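You operate a simulated robot arm through the tools that you are given. There is no shell and no other tool.

You are at the controls of a simulated robot arm. One attempt, no reset.

TASK
The outside wire is too long: run it back to about 30 mm, reset and restart the drive.
Fine: that weld switch back to flux first; head switch to out; direction forward again.

It is judged by the outcome, as a careful person would: the job done as asked, and still so three seconds after it is handed in. It fails if anything else is knocked over, pushed out of place, dropped, spilled or broken.

THE ROBOT
A 7-joint arm with a two-finger parallel gripper, fixed in place. Base frame: the origin is on the floor under the middle of its stand, x ahead of it, y to its left, z up; the work surface is at about z = 0.872. Readings come in m, degrees, newtons and seconds.
It reaches about 1.372 m from its shoulder. Its first joint turns from -149.0 to 149.0 degrees. Payload 3.43 kg.
The tool frame sits at the grasp point between the pads (the TCP): z along the fingers, y along the line on which they close. The tips reach 0.03 m beyond it. Largest opening 0.094 m; finger width 0.028, thickness 0.01; the body of the gripper, 0.05 by 0.096 m, starts 0.055 m behind the TCP.
Orientation is told as [roll, pitch, yaw] about the base's x, y, z axes, in that order, counted from this pose: with the fingers straight down and closing along the base's y, the tool's x points along the base's -x, its y along +y and its z along -z.

THE INTERFACE
- The arm moves only by the tool send_rows. Its arguments are lists of equal length, an entry for each row: "delta_pos": the shift along the base's x, y, z in cm, a list of three; "angular": the turn, a rotation vector about the base's x, y, z in degrees, a list of three. In form: {"delta_pos": [[dx, dy, dz], ...], "angular": [[ax, ay, az], ...]}. A call has 1 to 20 rows; each row shifts and turns the commanded pose from where the row before left it. "hand" is the closure, from 0 (fully open) to 1 (shut), set as the call begins (left out, the last holds). Each row takes 0.2 s and may step no farther than 0.05 m and 8.6 degrees from the row before; otherwise, or with a gripper value out of range, the whole call is refused. Where a pose cannot be reached the arm comes as near as it can. A force on the tool above 40 N (or 10 N above the force at the start of the call, whichever is more), or a blocked arm, ends the call early, and 0.2 s more pass. Each finger travels about 0.045 m/s and halts on what it meets, pressing with about 41 N; the grip force reading is that of the motor and also rises with nothing between the fingers. The clock runs only during rows and for 0.2 s after the last one: add rows that do not move to give the fingers time. The reply holds the time, the measured pose of the TCP, the force on the tool along the base axes, the opening and the grip force, in the units named above and with some noise, with the torque about the TCP (base axes, N m) and any sound that the robot's microphone picked up.
- Cameras (640 x 400 px; columns grow to the right, rows downward): "scene" is fixed at [0.0349, -0.6537, 1.5119]; the picture's right is [-0.71, -0.71, 0.00], its down [-0.53, 0.53, -0.66] and it looks along [0.47, -0.47, -0.75] (base axes); focal length 286 px, centre (320, 200). "wrist" rides on the gripper at [0.076, 0.014, -0.102] in the tool frame; the picture's right is [-0.18, 0.98, 0.00], its down [-0.75, -0.14, -0.64] and it looks along [-0.63, -0.12, 0.77] (tool axes); focal length 243 px, centre (320, 200). There is no depth. A picture from a camera that has moved, and an enlarged one, comes with that camera's place and axes in the base frame and with its lens. The place of the scene camera against the robot may be out by one fixed shift of up to 0.025 m in any direction.
- capture(camera): a new picture of that camera. No time passes.
- zoom(camera, box): a new picture of the part [left, top, right, bottom] of that camera's present view, enlarged. No time passes.
- finish_job(): hands the job in; it is judged then, once.

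Places have to be worked out from the pictures, the camera data and where the tool is seen. Open the gripper and draw the arm clear of the work before you hand the job in, unless the task says otherwise.

The tools are called after "Request:" as name(argument=value, ...) on one line, values as JSON. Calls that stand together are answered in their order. send_rows: Moves the arm, as the interface text tells. Its arguments: {"type":"object","properties":{"delta_pos":{"type":"array","items":{"type":"array","items":{"type":"number"}}},"angular":{"type":"array","items":{"type":"array","items":{"type":"number"}}},"hand":{"type":"number"}},"required":["delta_pos","angular"]} The other tools are called the same way: capture (camera) takes a picture; zoom (camera, box) takes an enlarged picture of a part of a camera's view; finish_job () hands the job in.

At the start:

```text
t: 0.0
ee_pos: [0.4185, -0.8948, 1.2434]
ee_rot: [0.1, 0.0, 0.0]
contact_force: [-0.7, 0.9, -0.5]
ft_torque: [0.01, 0.01, -0.01]
grip_width: 0.094
grip_force: 0.1
```

scene: 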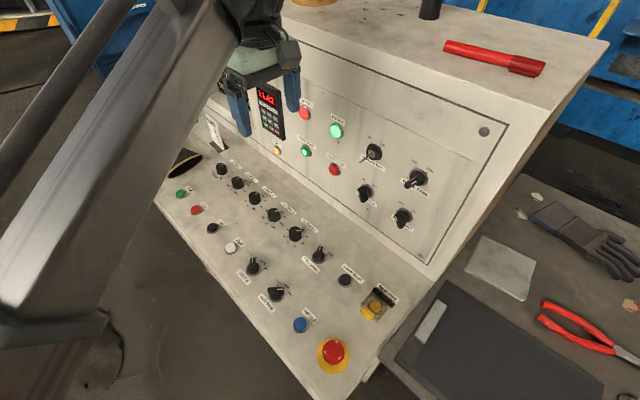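
wrist: 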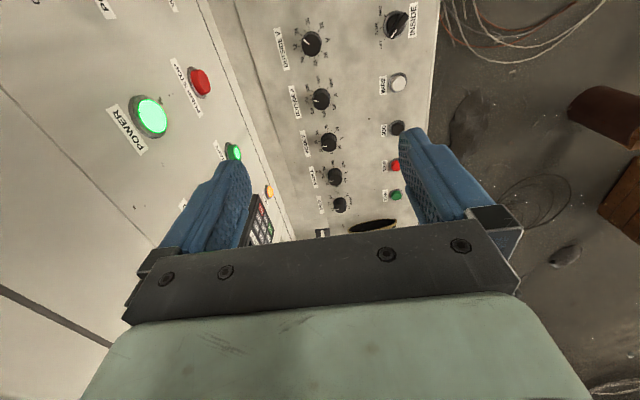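

I'll begin by looking closely at the panel to read the labels.

Request:
zoom(camera="scene", box=[160, 140, 320, 240])

Request:
zoom(camera="scene", box=[220, 220, 420, 380])

Request:
zoom(camera="scene", box=[320, 120, 480, 240])

Request:
zoom(camera="scene", box=[230, 70, 370, 190])

```text
4.00 times, centred on (240, 190) of scene
camera zoom: at [0.0349, -0.6537, 1.5119], right [-0.71, -0.71, 0.0], down [-0.53, 0.53, -0.66], along [0.47, -0.47, -0.75], focal length 1144 px, centre (640, 240)
```

zoom: 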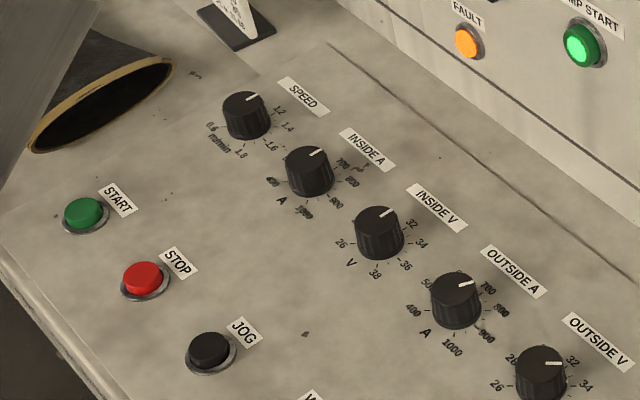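

```text
2.50 times, centred on (320, 300) of scene
camera zoom: at [0.0349, -0.6537, 1.5119], right [-0.71, -0.71, 0.0], down [-0.53, 0.53, -0.66], along [0.47, -0.47, -0.75], focal length 715 px, centre (320, -50)
```

zoom: 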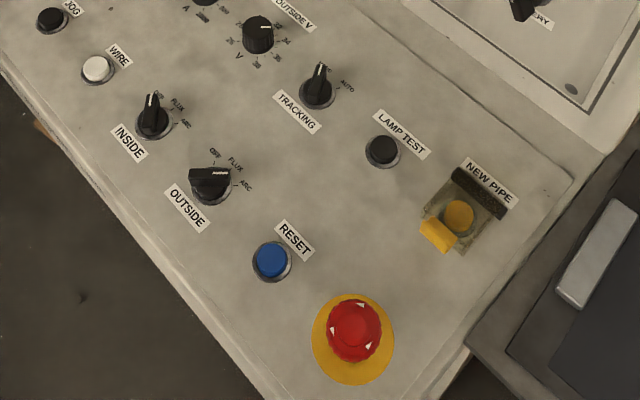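

```text
3.33 times, centred on (400, 180) of scene
camera zoom: at [0.0349, -0.6537, 1.5119], right [-0.71, -0.71, 0.0], down [-0.53, 0.53, -0.66], along [0.47, -0.47, -0.75], focal length 954 px, centre (53, 267)
```

zoom: 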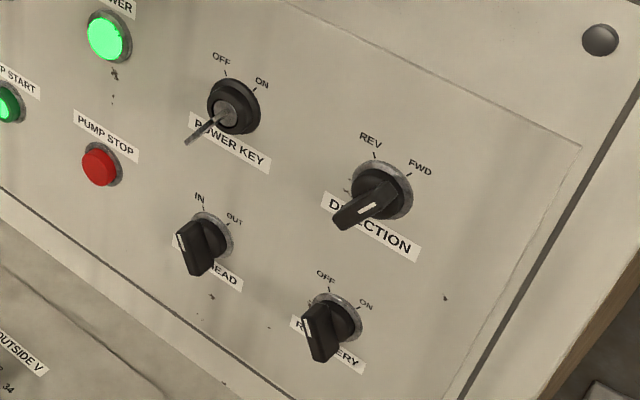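

```text
3.33 times, centred on (300, 130) of scene
camera zoom: at [0.0349, -0.6537, 1.5119], right [-0.71, -0.71, 0.0], down [-0.53, 0.53, -0.66], along [0.47, -0.47, -0.75], focal length 954 px, centre (387, 433)
```

zoom: 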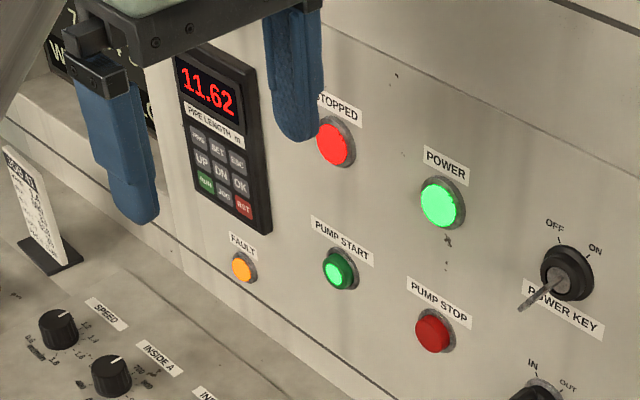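

The controls are mostly legible; there are also a card on a stand and a dark plate partly hidden by the gripper. Let me zoom into those areas.

Request:
zoom(camera="scene", box=[195, 60, 255, 160])

Request:
zoom(camera="scene", box=[260, 0, 640, 120])

Request:
zoom(camera="scene", box=[0, 0, 240, 150])

Request:
zoom(camera="scene", box=[400, 150, 640, 400])

Request:
zoom(camera="wrist", box=[420, 0, 640, 300])

Request:
zoom(camera="wrist", box=[240, 0, 440, 250])

```text
4.00 times, centred on (225, 110) of scene
camera zoom: at [0.0349, -0.6537, 1.5119], right [-0.71, -0.71, 0.0], down [-0.53, 0.53, -0.66], along [0.47, -0.47, -0.75], focal length 1144 px, centre (700, 560)
```

zoom: 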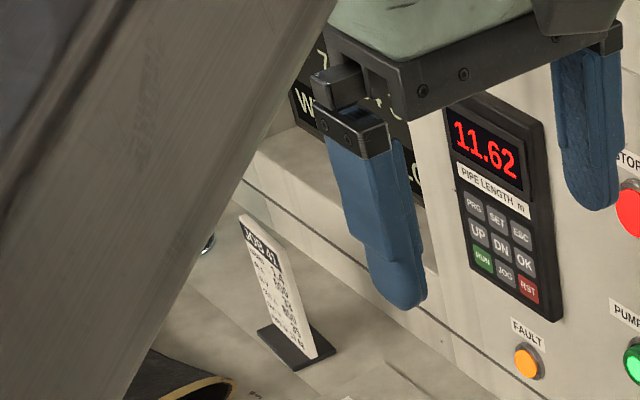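

```text
1.68 times, centred on (450, 60) of scene
camera zoom: at [0.0349, -0.6537, 1.5119], right [-0.71, -0.71, 0.0], down [-0.53, 0.53, -0.66], along [0.47, -0.47, -0.75], focal length 482 px, centre (101, 436)
```

zoom: 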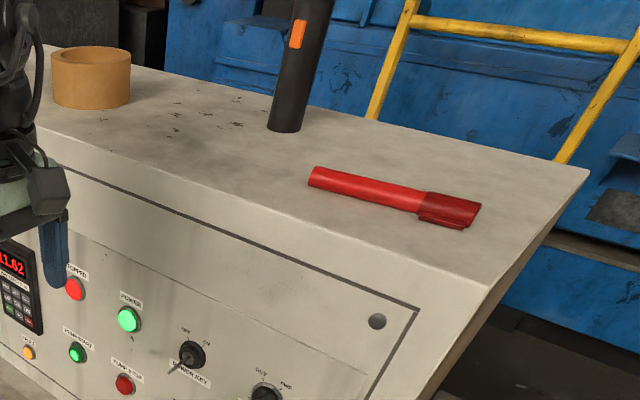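

```text
2.67 times, centred on (120, 75) of scene
camera zoom: at [0.0349, -0.6537, 1.5119], right [-0.71, -0.71, 0.0], down [-0.53, 0.53, -0.66], along [0.47, -0.47, -0.75], focal length 763 px, centre (853, 533)
```

zoom: 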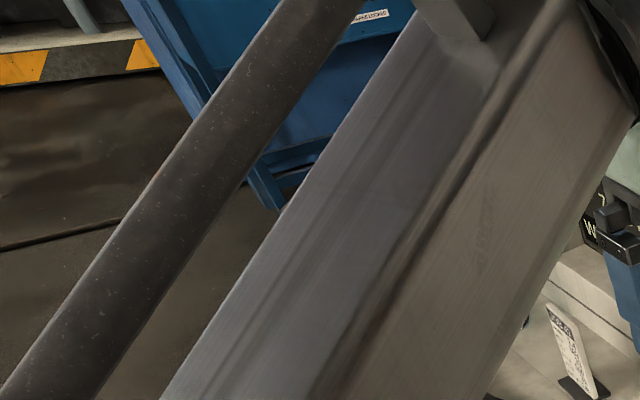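

```text
1.60 times, centred on (520, 275) of scene
camera zoom: at [0.0349, -0.6537, 1.5119], right [-0.71, -0.71, 0.0], down [-0.53, 0.53, -0.66], along [0.47, -0.47, -0.75], focal length 458 px, centre (0, 80)
```

zoom: 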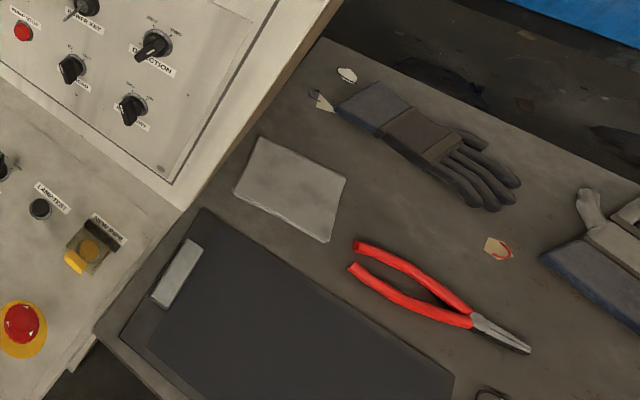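

```text
1.33 times, centred on (530, 150) of wrist
camera zoom: at [0.3421, -0.8814, 1.3464], right [0.18, 0.98, 0.0], down [0.75, -0.14, 0.64], along [0.63, -0.12, -0.77], focal length 324 px, centre (40, 267)
```

zoom: 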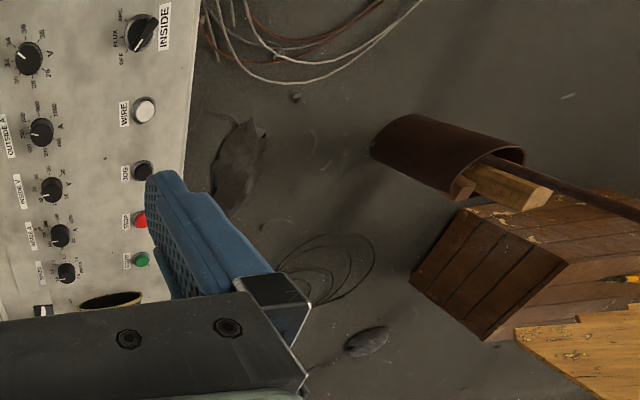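

```text
1.60 times, centred on (340, 125) of wrist
camera zoom: at [0.3421, -0.8814, 1.3464], right [0.18, 0.98, 0.0], down [0.75, -0.14, 0.64], along [0.63, -0.12, -0.77], focal length 388 px, centre (288, 320)
```

zoom: 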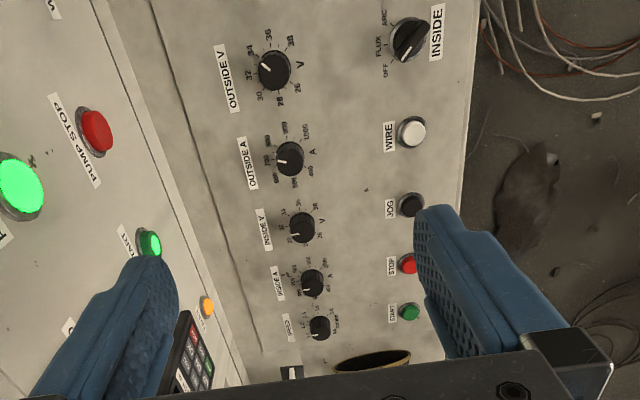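

The console lies to the robot's right (front edge near y≈-0.75, running along x), facing the robot; the dark plate/readout and a card at larger x are hidden. I'll move the hand away from the console, up a bit, and turn the wrist camera toward the readout.

Request:
send_rows(delta_pos=[[0, 3, 2], [0, 4, 2], [0, 4, 2], [0, 4, 0], [0, 3, 0], [0, 0, 0], [0, 0, 0]], angular=[[0, 0, -8], [0, 0, -8], [0, 0, -8], [0, 0, -8], [0, 0, -8], [-6.2, -5.0, 0], [-6.2, -5.0, 0]], hand=0)

Request:
capture(camera="scene")

Request:
capture(camera="wrist")

```text
t: 1.0
ee_pos: [0.4312, -0.7825, 1.24]
ee_rot: [-1.4, -2.2, -30.2]
contact_force: [2.6, -0.2, -4.6]
ft_torque: [-0.15, 0.16, -0.15]
grip_width: 0.0941
grip_force: 0.0
out of reach, approached as far as the arm can: row 1, 2, 3, 4, 5
stopped in row 5: the force on the tool passed its limit at 70 N (the readings are from after the stop); the commanded pose is now the measured one
```

```text
taken
```

scene: 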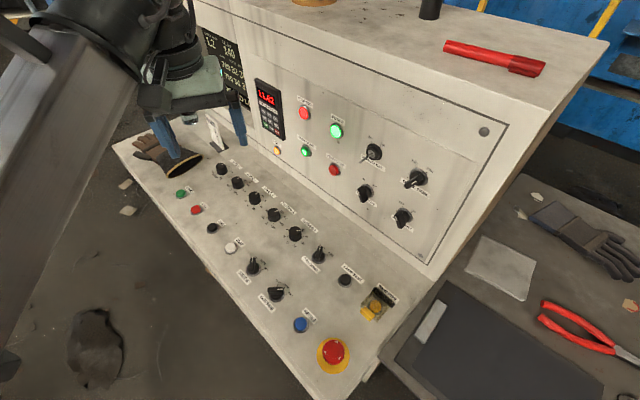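

```text
taken
camera wrist: at [0.371, -0.7291, 1.3385], right [0.65, 0.76, -0.02], down [0.57, -0.48, 0.67], along [0.5, -0.45, -0.74], focal length 243 px, centre (320, 200)
```

wrist: 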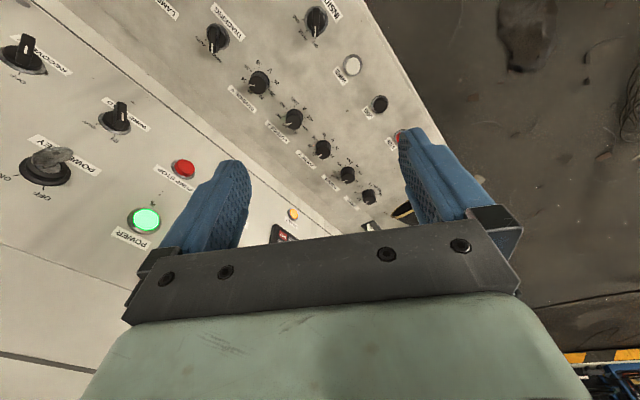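

The reply shows the arm was near its reach limit with a force spike, so I'll be gentler. The dark board is now more visible; let me zoom on it and the card.

Request:
zoom(camera="scene", box=[190, 20, 270, 120])

Request:
zoom(camera="scene", box=[120, 100, 260, 200])

Request:
zoom(camera="scene", box=[100, 0, 260, 100])

```text
4.00 times, centred on (230, 70) of scene
camera zoom: at [0.0349, -0.6537, 1.5119], right [-0.71, -0.71, 0.0], down [-0.53, 0.53, -0.66], along [0.47, -0.47, -0.75], focal length 1144 px, centre (680, 720)
```

zoom: 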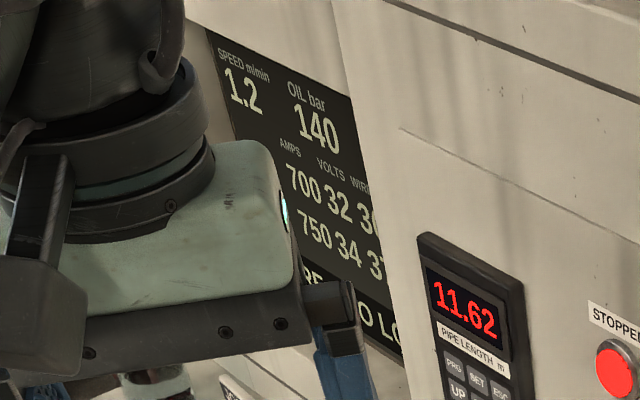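

```text
4.00 times, centred on (190, 150) of scene
camera zoom: at [0.0349, -0.6537, 1.5119], right [-0.71, -0.71, 0.0], down [-0.53, 0.53, -0.66], along [0.47, -0.47, -0.75], focal length 1144 px, centre (840, 400)
```

zoom: 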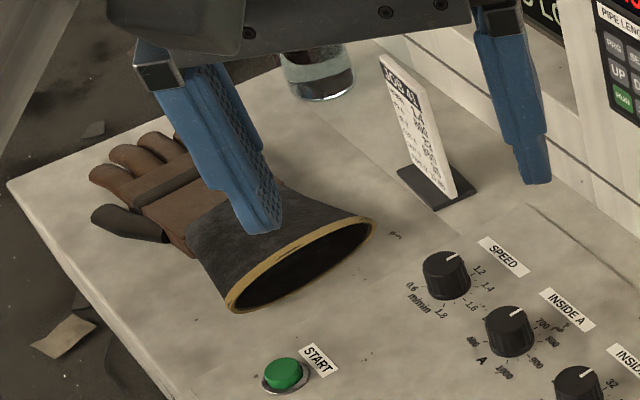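

```text
4.00 times, centred on (180, 50) of scene
camera zoom: at [0.0349, -0.6537, 1.5119], right [-0.71, -0.71, 0.0], down [-0.53, 0.53, -0.66], along [0.47, -0.47, -0.75], focal length 1144 px, centre (880, 800)
```

zoom: 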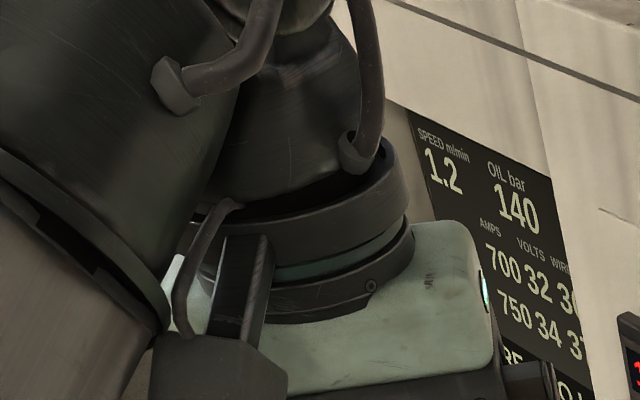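

The screen has a WIRE column (inside 30-something, outside 3x). I'll shift the hand toward the robot to clear the scene camera's view of it, keeping height.

Request:
send_rows(delta_pos=[[0, 2.5, 0], [0, 3, 0], [0, 3, 0], [0, 3, 0], [0, 3, 0], [0, 2.5, 0]], angular=[[0, 0, 0], [0, 0, 0], [0, 0, 0], [0, 0, 0], [0, 0, 0], [0, 0, 0]], hand=0)

Request:
capture(camera="scene")

Request:
zoom(camera="scene", box=[190, 20, 270, 120])

Request:
zoom(camera="scene", box=[120, 80, 240, 200])

```text
t: 1.5
ee_pos: [0.4319, -0.7604, 1.2379]
ee_rot: [-1.7, -2.6, -29.8]
contact_force: [5.8, -4.8, -10.4]
ft_torque: [-0.16, 0.08, -0.1]
grip_width: 0.0942
grip_force: 0.1
stopped in row 2: the force on the tool passed its limit at 50 N (the readings are from after the stop); the commanded pose is now the measured one
```

```text
taken
```

scene: 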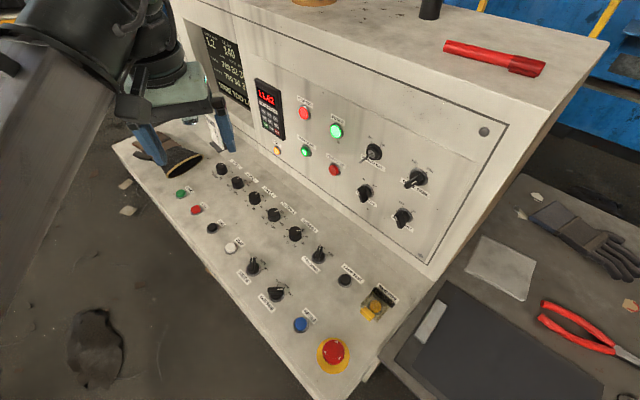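

```text
4.00 times, centred on (230, 70) of scene
camera zoom: at [0.0349, -0.6537, 1.5119], right [-0.71, -0.71, 0.0], down [-0.53, 0.53, -0.66], along [0.47, -0.47, -0.75], focal length 1144 px, centre (680, 720)
```

zoom: 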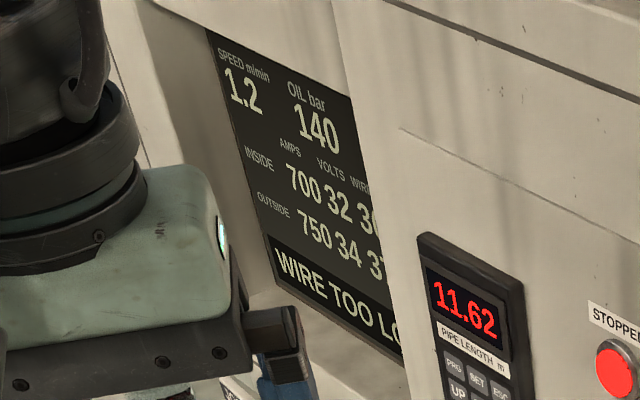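

```text
3.33 times, centred on (180, 140) of scene
camera zoom: at [0.0349, -0.6537, 1.5119], right [-0.71, -0.71, 0.0], down [-0.53, 0.53, -0.66], along [0.47, -0.47, -0.75], focal length 954 px, centre (787, 400)
```

zoom: 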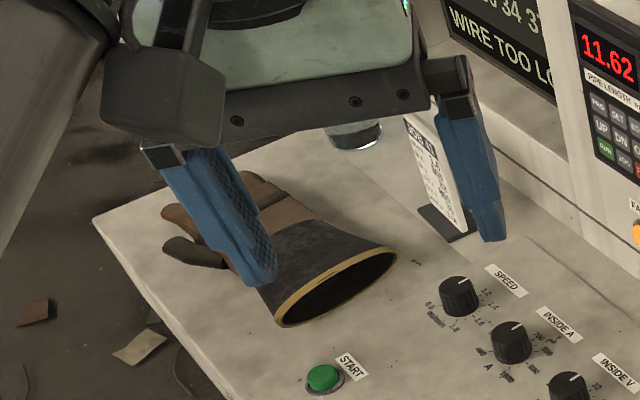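

The screen reads WIRE TOO LONG, with outside WIRE at 37-something. The force limit trips on quick moves, so I'll retreat with smaller steps and see if it's just motion dynamics.

Request:
send_rows(delta_pos=[[0, 0.5, 0], [0, 1, 0], [0, 1, 0], [0, 1, 0], [0, 1, 0], [0, 1, 0], [0, 1, 0], [0, 0.5, 0]], angular=[[0, 0, 0], [0, 0, 0], [0, 0, 0], [0, 0, 0], [0, 0, 0], [0, 0, 0], [0, 0, 0], [0, 0, 0]])

Request:
capture(camera="scene")

```text
t: 2.0
ee_pos: [0.4322, -0.7495, 1.2377]
ee_rot: [-1.8, -2.8, -29.5]
contact_force: [4.8, -6.0, -11.8]
ft_torque: [-0.02, -0.08, 0.02]
grip_width: 0.0943
grip_force: 0.1
stopped in row 2: the force on the tool passed its limit at 45 N (the readings are from after the stop); the commanded pose is now the measured one
```

```text
taken
```

scene: 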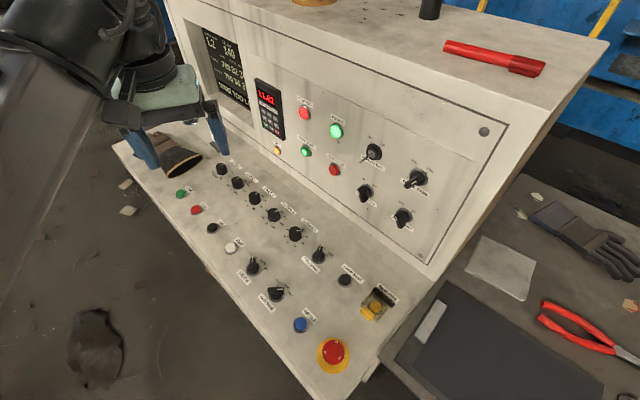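

The force trip repeats even with small steps; I'll hold still for a moment to see whether a standing contact force is present.

Request:
send_rows(delta_pos=[[0, 0, 0], [0, 0, 0], [0, 0, 0], [0, 0, 0]], angular=[[0, 0, 0], [0, 0, 0], [0, 0, 0], [0, 0, 0]])

Request:
zoom(camera="scene", box=[60, 0, 260, 180])

Request:
capture(camera="wrist")

```text
t: 3.0
ee_pos: [0.4327, -0.7488, 1.239]
ee_rot: [-1.9, -2.7, -29.6]
contact_force: [6.3, -11.3, -23.1]
ft_torque: [-0.02, -0.7, 0.33]
grip_width: 0.094
grip_force: 0.1
```

```text
2.22 times, centred on (160, 90) of scene
camera zoom: at [0.0349, -0.6537, 1.5119], right [-0.71, -0.71, 0.0], down [-0.53, 0.53, -0.66], along [0.47, -0.47, -0.75], focal length 636 px, centre (676, 444)
```

zoom: 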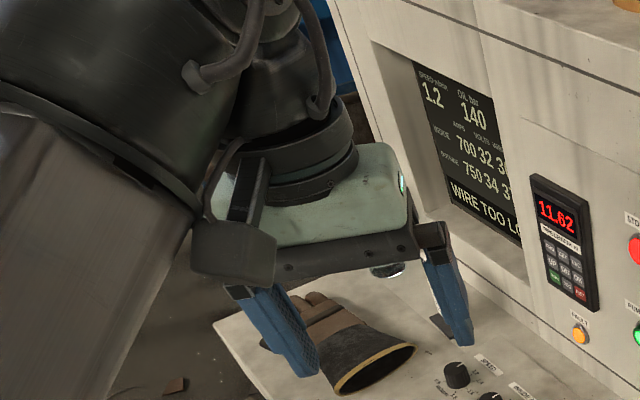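

```text
taken
camera wrist: at [0.3711, -0.6945, 1.3359], right [0.64, 0.76, -0.02], down [0.57, -0.46, 0.68], along [0.51, -0.45, -0.73], focal length 243 px, centre (320, 200)
```

wrist: 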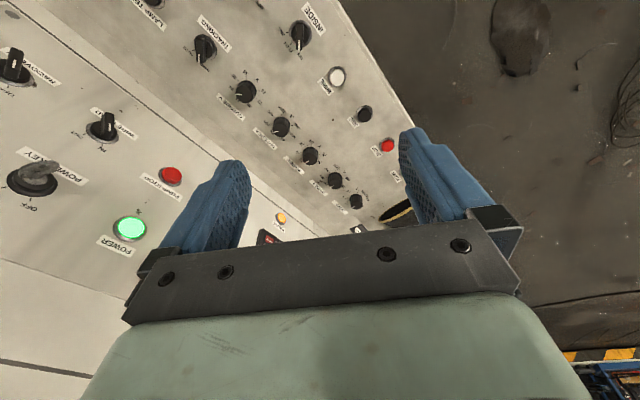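

A standing force exists: the camera block on the hand is apparently pressing against the arm's own forearm (yaw −30° swung it toward the arm). I'll turn the yaw back away from the arm, moving slightly outward first.

Request:
send_rows(delta_pos=[[0, -1, -0.5], [0, -1, -0.5], [0, 0, 0], [0, 0, 0], [0, 0, 0], [0, 0, 0], [0, 0, 0]], angular=[[0, 0, 2], [0, 0, 4], [0, 0, 6], [0, 0, 6], [0, 0, 6], [0, 0, 6], [0, 0, 0]])

```text
t: 4.7
ee_pos: [0.4324, -0.7681, 1.2294]
ee_rot: [-2.0, -2.7, 0.6]
contact_force: [0.7, -0.5, -0.9]
ft_torque: [0.0, -0.03, 0.03]
grip_width: 0.0942
grip_force: 0.1
```

Contact is gone (force ≈0). Now I'll pitch the fingers toward the console (−y) while moving to larger x so the wrist camera looks at the back panel and screen, in modest steps.

Request:
send_rows(delta_pos=[[1, 0.5, -0.5], [2, 1, -0.5], [2, 1, -0.5], [2, 1, -0.5], [2, 1, -0.5], [2, 1, -0.5], [2, 1, -0.5], [1, 0.5, 0]], angular=[[-6, 0, 0], [-7, 0, 0], [-7, 0, 0], [-7, 0, 0], [-7, 0, 0], [-7, 0, 0], [-7, 0, 0], [-6, 0, 0]])

Request:
capture(camera="scene")

Request:
capture(camera="wrist")

```text
t: 6.5
ee_pos: [0.5734, -0.6985, 1.1937]
ee_rot: [-55.9, -1.3, 2.4]
contact_force: [0.9, 0.8, -1.1]
ft_torque: [-0.02, -0.01, 0.01]
grip_width: 0.0941
grip_force: 0.0
```

```text
taken
```

scene: 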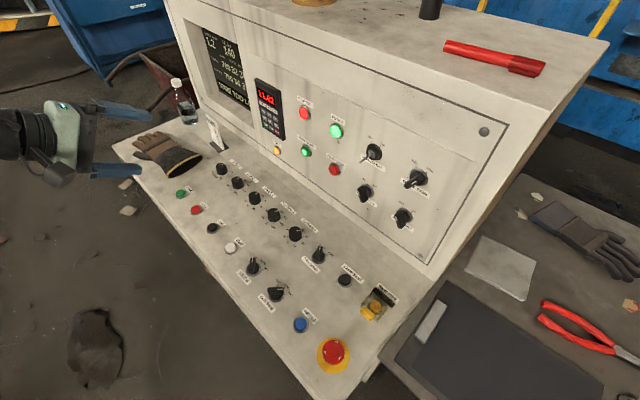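

```text
taken
camera wrist: at [0.4922, -0.6098, 1.2374], right [0.18, 0.56, -0.81], down [0.72, 0.48, 0.49], along [0.67, -0.67, -0.32], focal length 243 px, centre (320, 200)
```

wrist: 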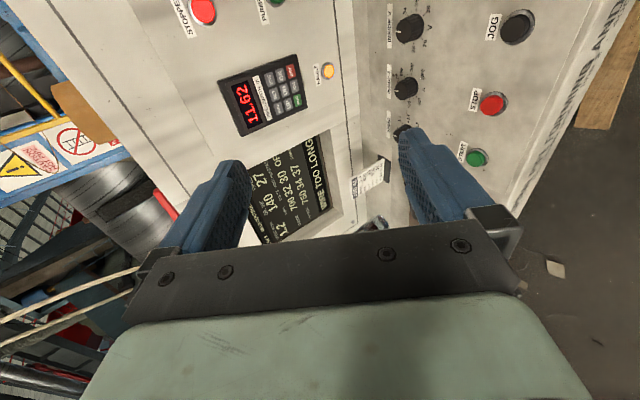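

The arm is clear and the screen is readable from the wrist camera. I'll zoom on the screen and card.

Request:
zoom(camera="wrist", box=[230, 120, 350, 250])

Request:
zoom(camera="wrist", box=[340, 150, 410, 210])

Request:
zoom(camera="scene", box=[190, 20, 270, 120])

Request:
zoom(camera="scene", box=[190, 100, 250, 160])

Request:
zoom(camera="scene", box=[340, 160, 440, 235])

Request:
zoom(camera="scene", box=[235, 245, 315, 310])

```text
3.08 times, centred on (290, 185) of wrist
camera zoom: at [0.4922, -0.6098, 1.2374], right [0.18, 0.56, -0.81], down [0.72, 0.48, 0.49], along [0.67, -0.67, -0.32], focal length 746 px, centre (412, 246)
```

zoom: 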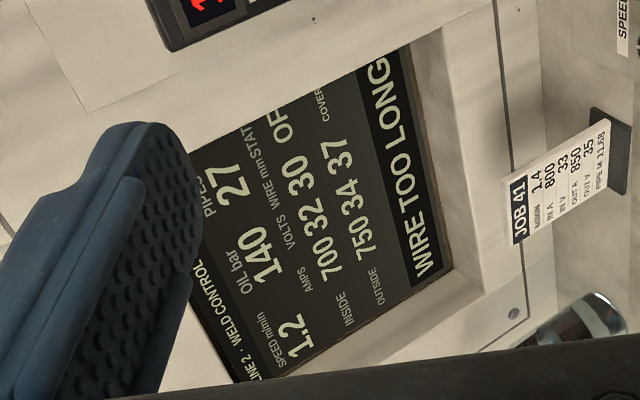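

```text
6.67 times, centred on (375, 180) of wrist
camera zoom: at [0.4922, -0.6098, 1.2374], right [0.18, 0.56, -0.81], down [0.72, 0.48, 0.49], along [0.67, -0.67, -0.32], focal length 1618 px, centre (-47, 333)
```

zoom: 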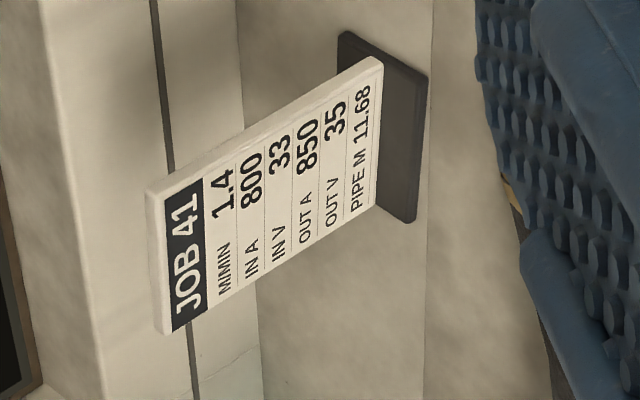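

```text
4.00 times, centred on (230, 70) of scene
camera zoom: at [0.0349, -0.6537, 1.5119], right [-0.71, -0.71, 0.0], down [-0.53, 0.53, -0.66], along [0.47, -0.47, -0.75], focal length 1144 px, centre (680, 720)
```

zoom: 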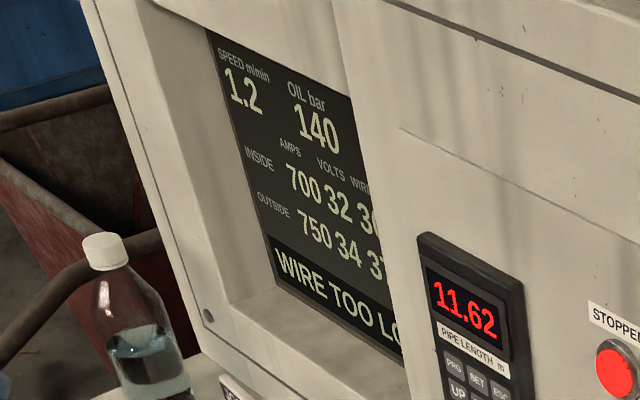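

```text
6.67 times, centred on (220, 130) of scene
camera zoom: at [0.0349, -0.6537, 1.5119], right [-0.71, -0.71, 0.0], down [-0.53, 0.53, -0.66], along [0.47, -0.47, -0.75], focal length 1907 px, centre (987, 667)
```

zoom: 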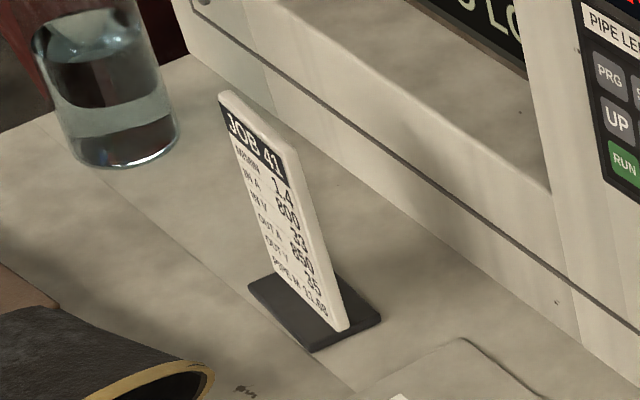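

```text
5.33 times, centred on (390, 198) of scene
camera zoom: at [0.0349, -0.6537, 1.5119], right [-0.71, -0.71, 0.0], down [-0.53, 0.53, -0.66], along [0.47, -0.47, -0.75], focal length 1526 px, centre (-53, 213)
```

zoom: 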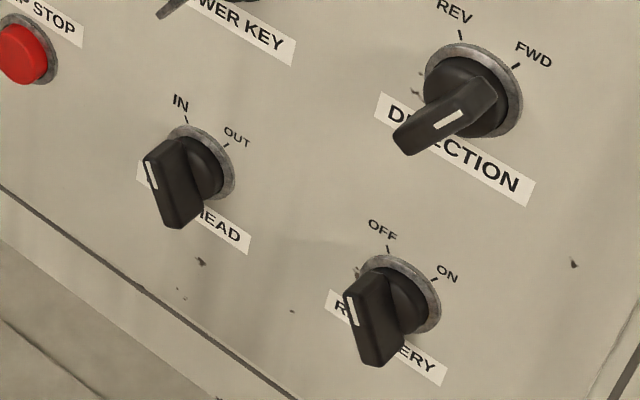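

```text
6.15 times, centred on (275, 278) of scene
camera zoom: at [0.0349, -0.6537, 1.5119], right [-0.71, -0.71, 0.0], down [-0.53, 0.53, -0.66], along [0.47, -0.47, -0.75], focal length 1760 px, centre (597, -277)
```

zoom: 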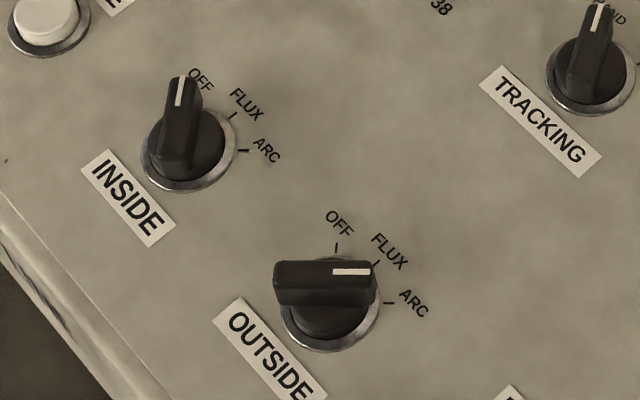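

OUTSIDE points to ARC, INSIDE to OFF, HEAD to IN, DIRECTION to FWD; outside wire reads 37 mm. Let me read the STAT column in closer detail.

Request:
zoom(camera="wrist", box=[265, 125, 325, 190])

Request:
zoom(camera="wrist", box=[220, 60, 340, 140])

```text
6.15 times, centred on (295, 158) of wrist
camera zoom: at [0.4922, -0.6098, 1.2374], right [0.18, 0.56, -0.81], down [0.72, 0.48, 0.49], along [0.67, -0.67, -0.32], focal length 1493 px, centre (474, 462)
```

zoom: 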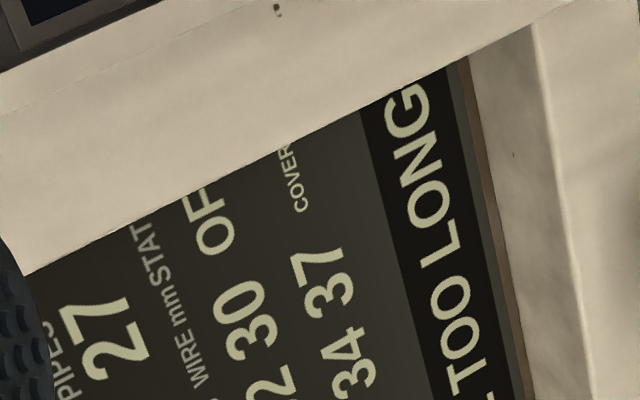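

```text
5.00 times, centred on (280, 100) of wrist
camera zoom: at [0.4922, -0.6098, 1.2374], right [0.18, 0.56, -0.81], down [0.72, 0.48, 0.49], along [0.67, -0.67, -0.32], focal length 1213 px, centre (520, 700)
```

zoom: 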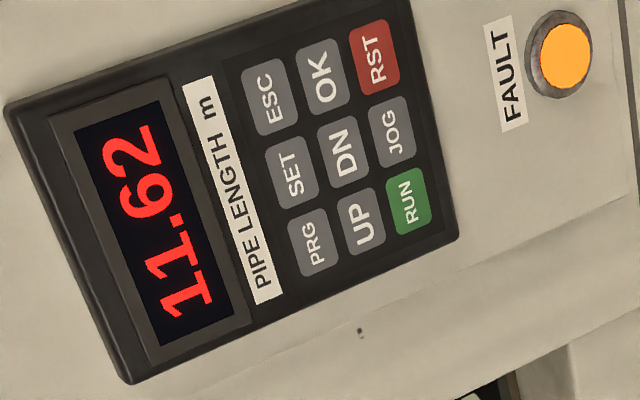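

Screen shows outside STAT "COVERED", wire 37 mm, and the JOB card is just for reference. From triangulation, the desk is flat at z≈0.872, the front row is at y≈−0.764 (START x≈0.74, WIRE≈0.484, INSIDE≈0.385, OUTSIDE≈0.295, RESET≈0.21), and the back panel sits at y≈−1.05. Next I return the hand to pointing down and travel towards OUTSIDE.

Request:
send_rows(delta_pos=[[-1, 0, 0], [-2, 0, 0], [-2, 0, 0], [-2, 0, 0], [-2, 0, 0], [-2, 0, 0], [-2, 0, 0], [-2, 0, 0], [-2, -1, -1], [-2, -1, -1], [-2, -1, -1], [-2, -1, -1], [-2, -1, -1], [-1, -1, -1]], angular=[[5, 0, 0], [7, 0, 0], [7, 0, 0], [7, 0, 0], [7, 0, 0], [7, 0, 0], [7, 0, 0], [7, 0, 4], [2, 0, 7], [0, 1, 7], [0, 0, 7], [0, 0, 7], [0, 0, 7], [0, 0, 4]])

Request:
capture(camera="scene")

Request:
capture(camera="wrist")

```text
t: 9.4
ee_pos: [0.3119, -0.7586, 1.1329]
ee_rot: [0.5, -2.2, 43.6]
contact_force: [-0.7, 0.2, 0.3]
ft_torque: [-0.01, -0.01, 0.01]
grip_width: 0.0941
grip_force: 0.1
```

```text
taken
```

scene: 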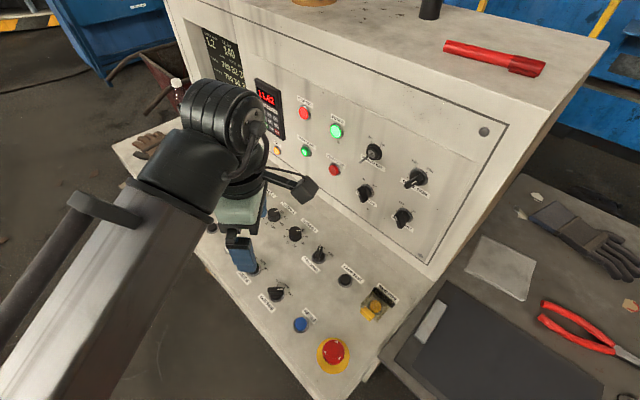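

```text
taken
camera wrist: at [0.2441, -0.8051, 1.2322], right [-0.54, 0.84, 0.02], down [0.63, 0.39, 0.67], along [0.56, 0.37, -0.74], focal length 243 px, centre (320, 200)
```

wrist: 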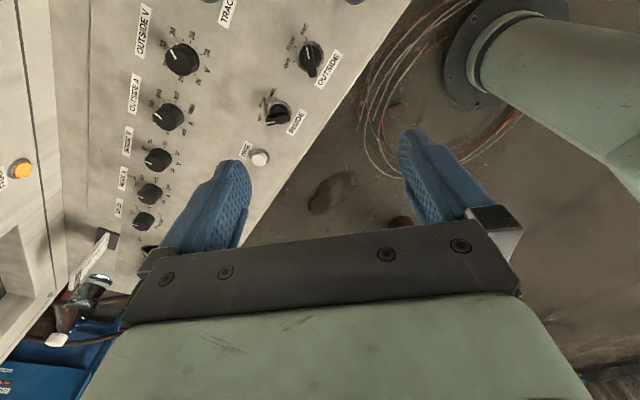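

The hand is nearly above OUTSIDE (seen at about (311,58) in the wrist view). I'll level the tool and zoom in on the knob for fine position.

Request:
send_rows(delta_pos=[[0, 0, 0], [0, 0, 0]], angular=[[-1.9, 1.25, 1.4], [0, 0, 0]])

Request:
zoom(camera="wrist", box=[250, 20, 370, 140])

Request:
zoom(camera="wrist", box=[200, 0, 420, 140])

```text
t: 10.1
ee_pos: [0.3118, -0.7601, 1.1334]
ee_rot: [0.0, 0.1, 44.9]
contact_force: [0.6, -0.2, 0.3]
ft_torque: [0.04, -0.04, -0.01]
grip_width: 0.0939
grip_force: 0.2
```

```text
3.33 times, centred on (310, 80) of wrist
camera zoom: at [0.2479, -0.8032, 1.2353], right [-0.56, 0.83, 0.0], down [0.63, 0.43, 0.64], along [0.53, 0.36, -0.77], focal length 809 px, centre (353, 600)
```

zoom: 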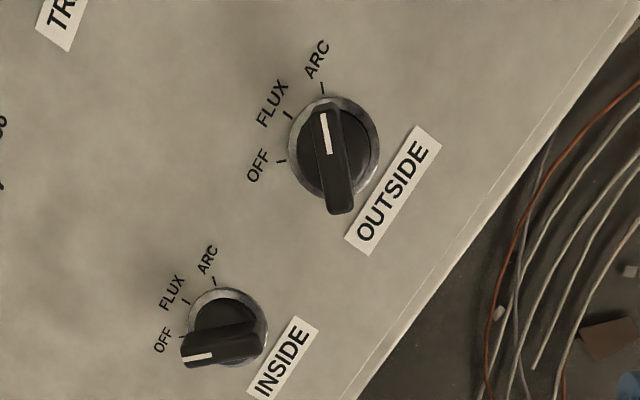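

```text
2.86 times, centred on (310, 70) of wrist
camera zoom: at [0.2479, -0.8032, 1.2353], right [-0.56, 0.83, 0.0], down [0.63, 0.43, 0.64], along [0.53, 0.36, -0.77], focal length 693 px, centre (349, 571)
```

zoom: 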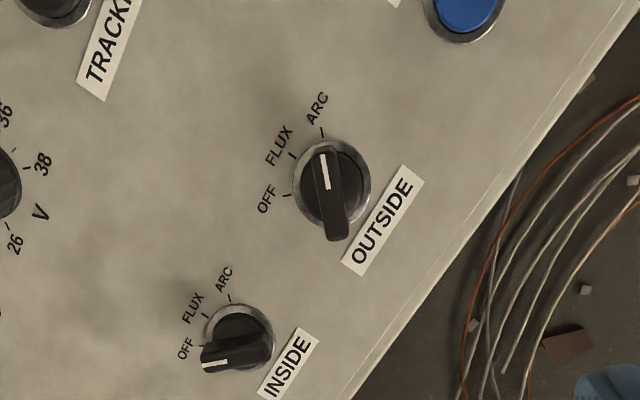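

OUTSIDE knob axis works out at about (0.308, −0.7705), top of lever near z≈0.90, lever at 45° (ARC), with FLUX 45° counter-clockwise. I'll narrow the fingers and descend to just above it.

Request:
send_rows(delta_pos=[[-0.2, -0.5, -2], [-0.2, -0.5, -3], [0, 0, -3], [0, 0, -3], [0, 0, -3], [0, 0, -2], [0, 0, 0]], angular=[[0, 0, 0], [0, 0, 0], [0, 0, 0], [0, 0, 0], [0, 0, 0], [0, 0, 0], [0, 0, 0]], hand=0.5)

Request:
capture(camera="wrist")

Request:
capture(camera="scene")

```text
t: 11.7
ee_pos: [0.3104, -0.7694, 0.9755]
ee_rot: [0.0, 0.0, 44.8]
contact_force: [-0.3, -0.4, 0.6]
ft_torque: [-0.02, -0.01, -0.05]
grip_width: 0.047
grip_force: 0.0
```

```text
taken
camera wrist: at [0.2459, -0.8139, 1.0762], right [-0.56, 0.83, 0.0], down [0.63, 0.43, 0.64], along [0.53, 0.36, -0.77], focal length 243 px, centre (320, 200)
```

wrist: 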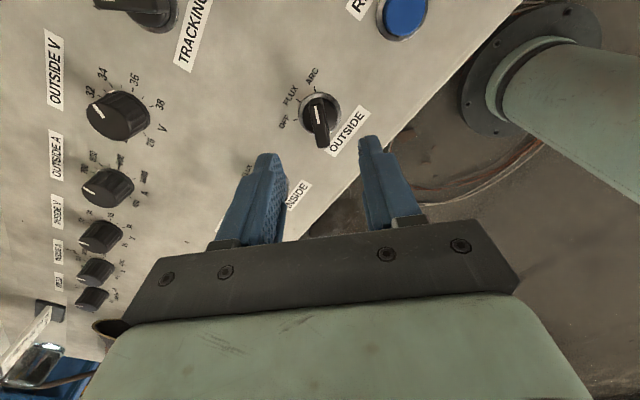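

```text
taken
```

scene: 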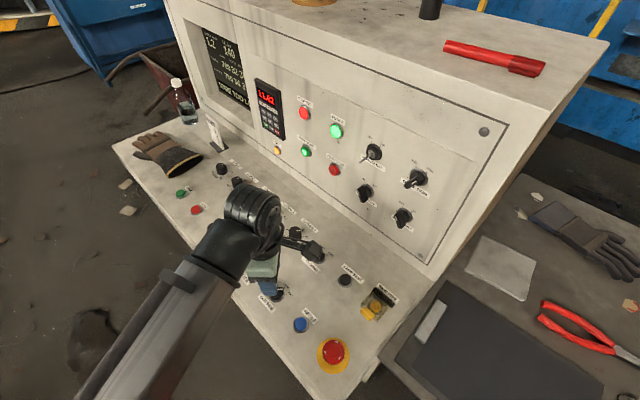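

I'll zoom the wrist view on the knob to refine alignment.

Request:
zoom(camera="wrist", box=[240, 60, 400, 180])

Request:
zoom(camera="scene", box=[230, 230, 320, 320])

```text
3.33 times, centred on (320, 120) of wrist
camera zoom: at [0.2459, -0.8139, 1.0762], right [-0.56, 0.83, 0.0], down [0.63, 0.43, 0.64], along [0.53, 0.36, -0.77], focal length 809 px, centre (320, 467)
```

zoom: 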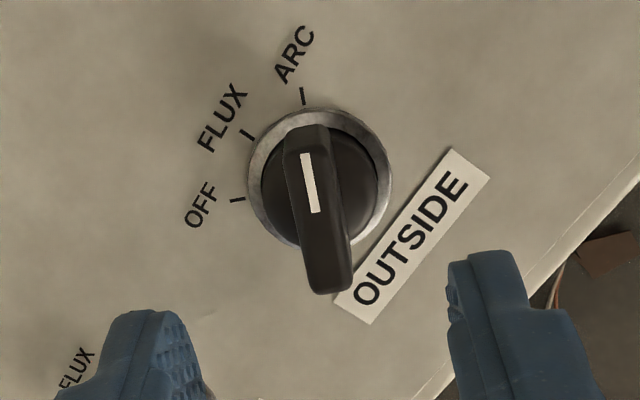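

```text
4.44 times, centred on (275, 275) of scene
camera zoom: at [0.0349, -0.6537, 1.5119], right [-0.71, -0.71, 0.0], down [-0.53, 0.53, -0.66], along [0.47, -0.47, -0.75], focal length 1271 px, centre (520, -133)
```

zoom: 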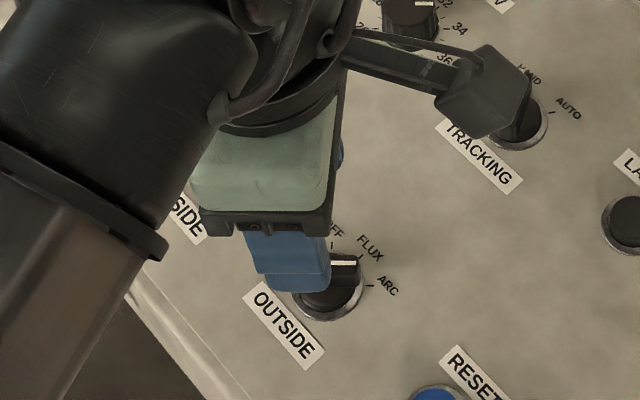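

Refined axis ≈(0.307, −0.772), lever ~38 mm long, ~10 mm wide, top z≈0.895. I'll centre and lower until the tips reach about z≈0.887, fingers still open.

Request:
send_rows(delta_pos=[[-0.3, -0.23, 0], [0, 0, -1.5], [0, 0, -1.5], [0, 0, -1.5], [0, 0, -1.3], [0, 0, 0]], angular=[[0, 0, 0.2], [0, 0, 0], [0, 0, 0], [0, 0, 0], [0, 0, 0], [0, 0, 0]])

Request:
capture(camera="wrist")

Request:
zoom(camera="wrist", box=[240, 80, 400, 220])

Request:
zoom(camera="scene", box=[230, 230, 320, 320])

```text
t: 13.1
ee_pos: [0.3069, -0.7711, 0.9152]
ee_rot: [0.1, 0.0, 45.0]
contact_force: [0.5, 0.4, 0.7]
ft_torque: [0.02, -0.03, -0.05]
grip_width: 0.0469
grip_force: 0.0
```

```text
taken
camera wrist: at [0.243, -0.8157, 1.0171], right [-0.56, 0.83, 0.0], down [0.63, 0.43, 0.64], along [0.53, 0.36, -0.77], focal length 243 px, centre (320, 200)
```

wrist: 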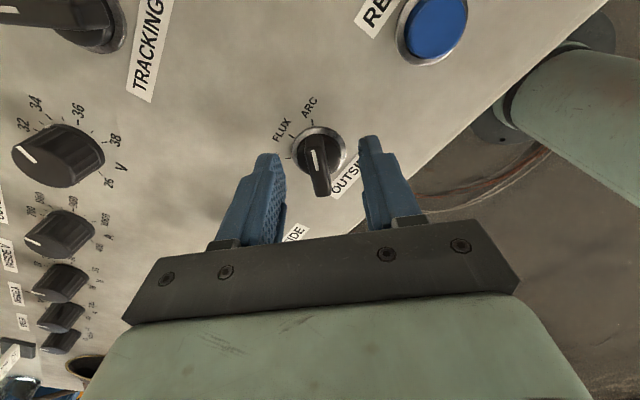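

```text
2.86 times, centred on (320, 150) of wrist
camera zoom: at [0.243, -0.8157, 1.0171], right [-0.56, 0.83, 0.0], down [0.63, 0.43, 0.64], along [0.53, 0.36, -0.77], focal length 693 px, centre (320, 343)
```

zoom: 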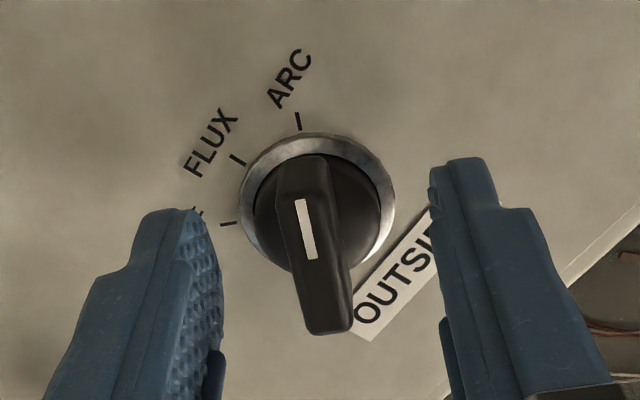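

```text
4.44 times, centred on (275, 275) of scene
camera zoom: at [0.0349, -0.6537, 1.5119], right [-0.71, -0.71, 0.0], down [-0.53, 0.53, -0.66], along [0.47, -0.47, -0.75], focal length 1271 px, centre (520, -133)
```

zoom: 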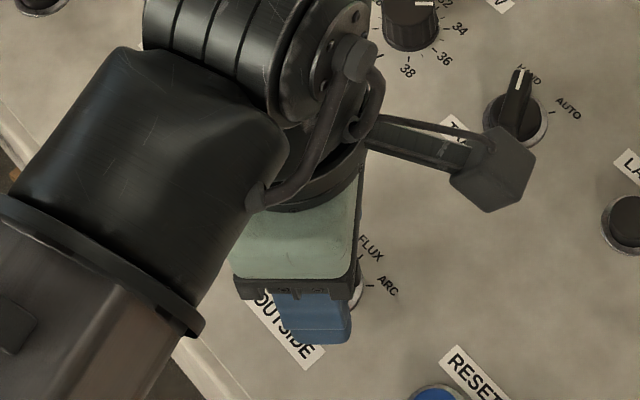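

Well centred between the fingers. I'll close on the lever.

Request:
send_rows(delta_pos=[[0, 0, 0], [0, 0, 0], [0, 0, 0], [0, 0, 0]], angular=[[0, 0, 0], [0, 0, 0], [0, 0, 0], [0, 0, 0]], hand=1)

Request:
zoom(camera="wrist", box=[240, 80, 400, 220])

```text
t: 14.1
ee_pos: [0.3079, -0.7723, 0.9154]
ee_rot: [0.0, 0.0, 45.0]
contact_force: [8.0, -8.7, 1.3]
ft_torque: [-0.07, -0.14, -0.03]
grip_width: 0.0111
grip_force: 44.3
```

```text
2.86 times, centred on (320, 150) of wrist
camera zoom: at [0.2438, -0.8164, 1.0173], right [-0.56, 0.83, 0.0], down [0.63, 0.43, 0.64], along [0.53, 0.36, -0.77], focal length 693 px, centre (320, 343)
```

zoom: 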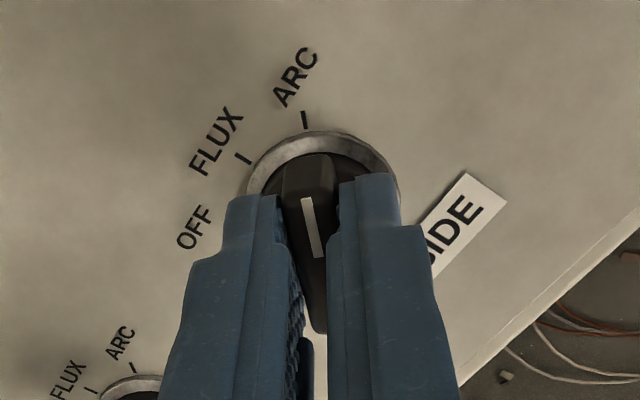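

Lever gripped (11 mm). I'll ease the small side load and rotate +45° to FLUX in small steps.

Request:
send_rows(delta_pos=[[0.1, -0.1, 0], [0, 0, 0], [0, 0, 0], [0, 0, 0], [0, 0, 0], [0, 0, 0], [0, 0, 0], [0, 0, 0], [0, 0, 0], [0, 0, 0], [0, 0, 0], [0, 0, 0]], angular=[[0, 0, 0], [0, 0, 5], [0, 0, 5], [0, 0, 5], [0, 0, 5], [0, 0, 5], [0, 0, 5], [0, 0, 5], [0, 0, 5], [0, 0, 5], [0, 0, 0], [0, 0, 0]])

Request:
zoom(camera="wrist", box=[240, 80, 400, 220])

```text
t: 16.7
ee_pos: [0.3093, -0.7733, 0.9158]
ee_rot: [-0.6, 0.0, 90.0]
contact_force: [6.1, -0.1, -3.2]
ft_torque: [-0.14, 0.45, 0.01]
grip_width: 0.0108
grip_force: 44.2
stopped in row 12: the force on the tool passed its limit at 40 N (the readings are from after the stop); the commanded pose is now the measured one
```

```text
2.86 times, centred on (320, 150) of wrist
camera zoom: at [0.2947, -0.8498, 1.0172], right [-0.98, 0.18, -0.01], down [0.13, 0.75, 0.64], along [0.12, 0.63, -0.77], focal length 693 px, centre (320, 343)
```

zoom: 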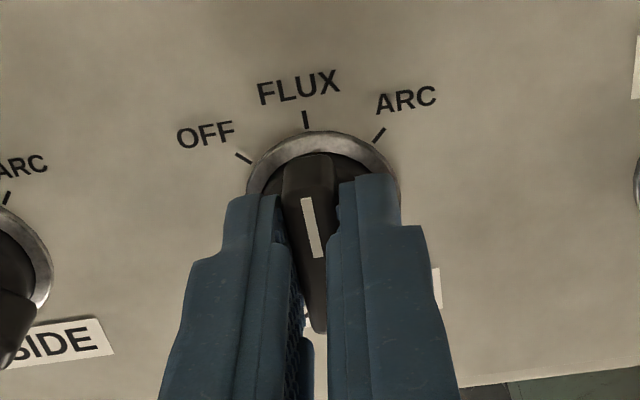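

The lever now points to FLUX. I'll release and lift to check it holds.

Request:
send_rows(delta_pos=[[0, 0, 0], [0, 0, 0], [0, 0, 0], [0, 0, 1.5], [0, 0, 2], [0, 0, 2.5], [0, 0, 0]], angular=[[0, 0, 0], [0, 0, 0], [0, 0, 0], [0, 0, 0], [0, 0, 0], [0, 0, 0], [0, 0, 0]], hand=0.5)

Request:
capture(camera="wrist")

Request:
zoom(camera="wrist", box=[240, 60, 400, 200])

Request:
capture(camera="scene")

```text
t: 18.3
ee_pos: [0.3073, -0.771, 0.9756]
ee_rot: [-0.5, 0.0, 90.1]
contact_force: [0.8, 0.8, 0.3]
ft_torque: [0.0, -0.02, 0.01]
grip_width: 0.0471
grip_force: 0.1
```

```text
taken
camera wrist: at [0.2919, -0.8475, 1.0777], right [-0.98, 0.18, -0.01], down [0.13, 0.75, 0.64], along [0.12, 0.63, -0.77], focal length 243 px, centre (320, 200)
```

wrist: 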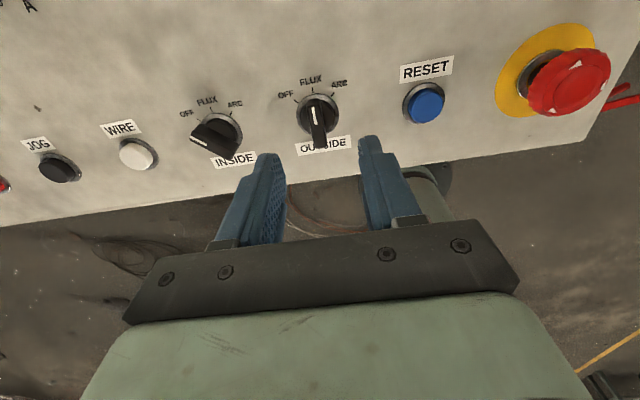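

```text
2.86 times, centred on (320, 130) of wrist
camera zoom: at [0.2919, -0.8475, 1.0777], right [-0.98, 0.18, -0.01], down [0.13, 0.75, 0.64], along [0.12, 0.63, -0.77], focal length 693 px, centre (320, 400)
```

zoom: 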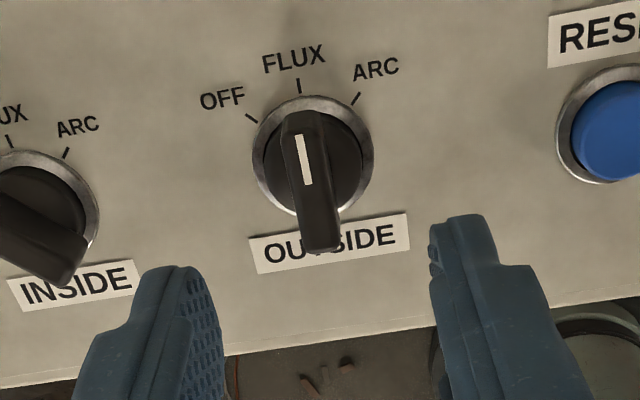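

```text
taken
```

scene: 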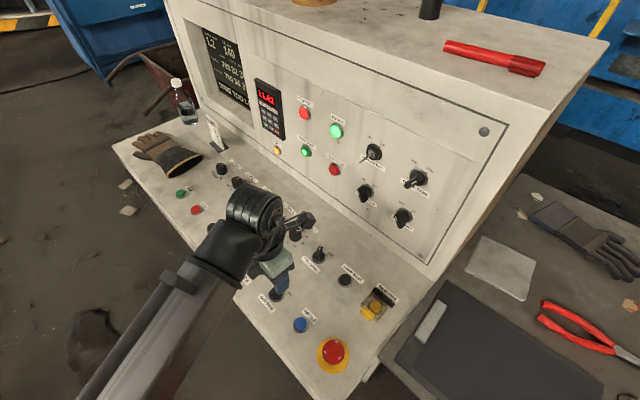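

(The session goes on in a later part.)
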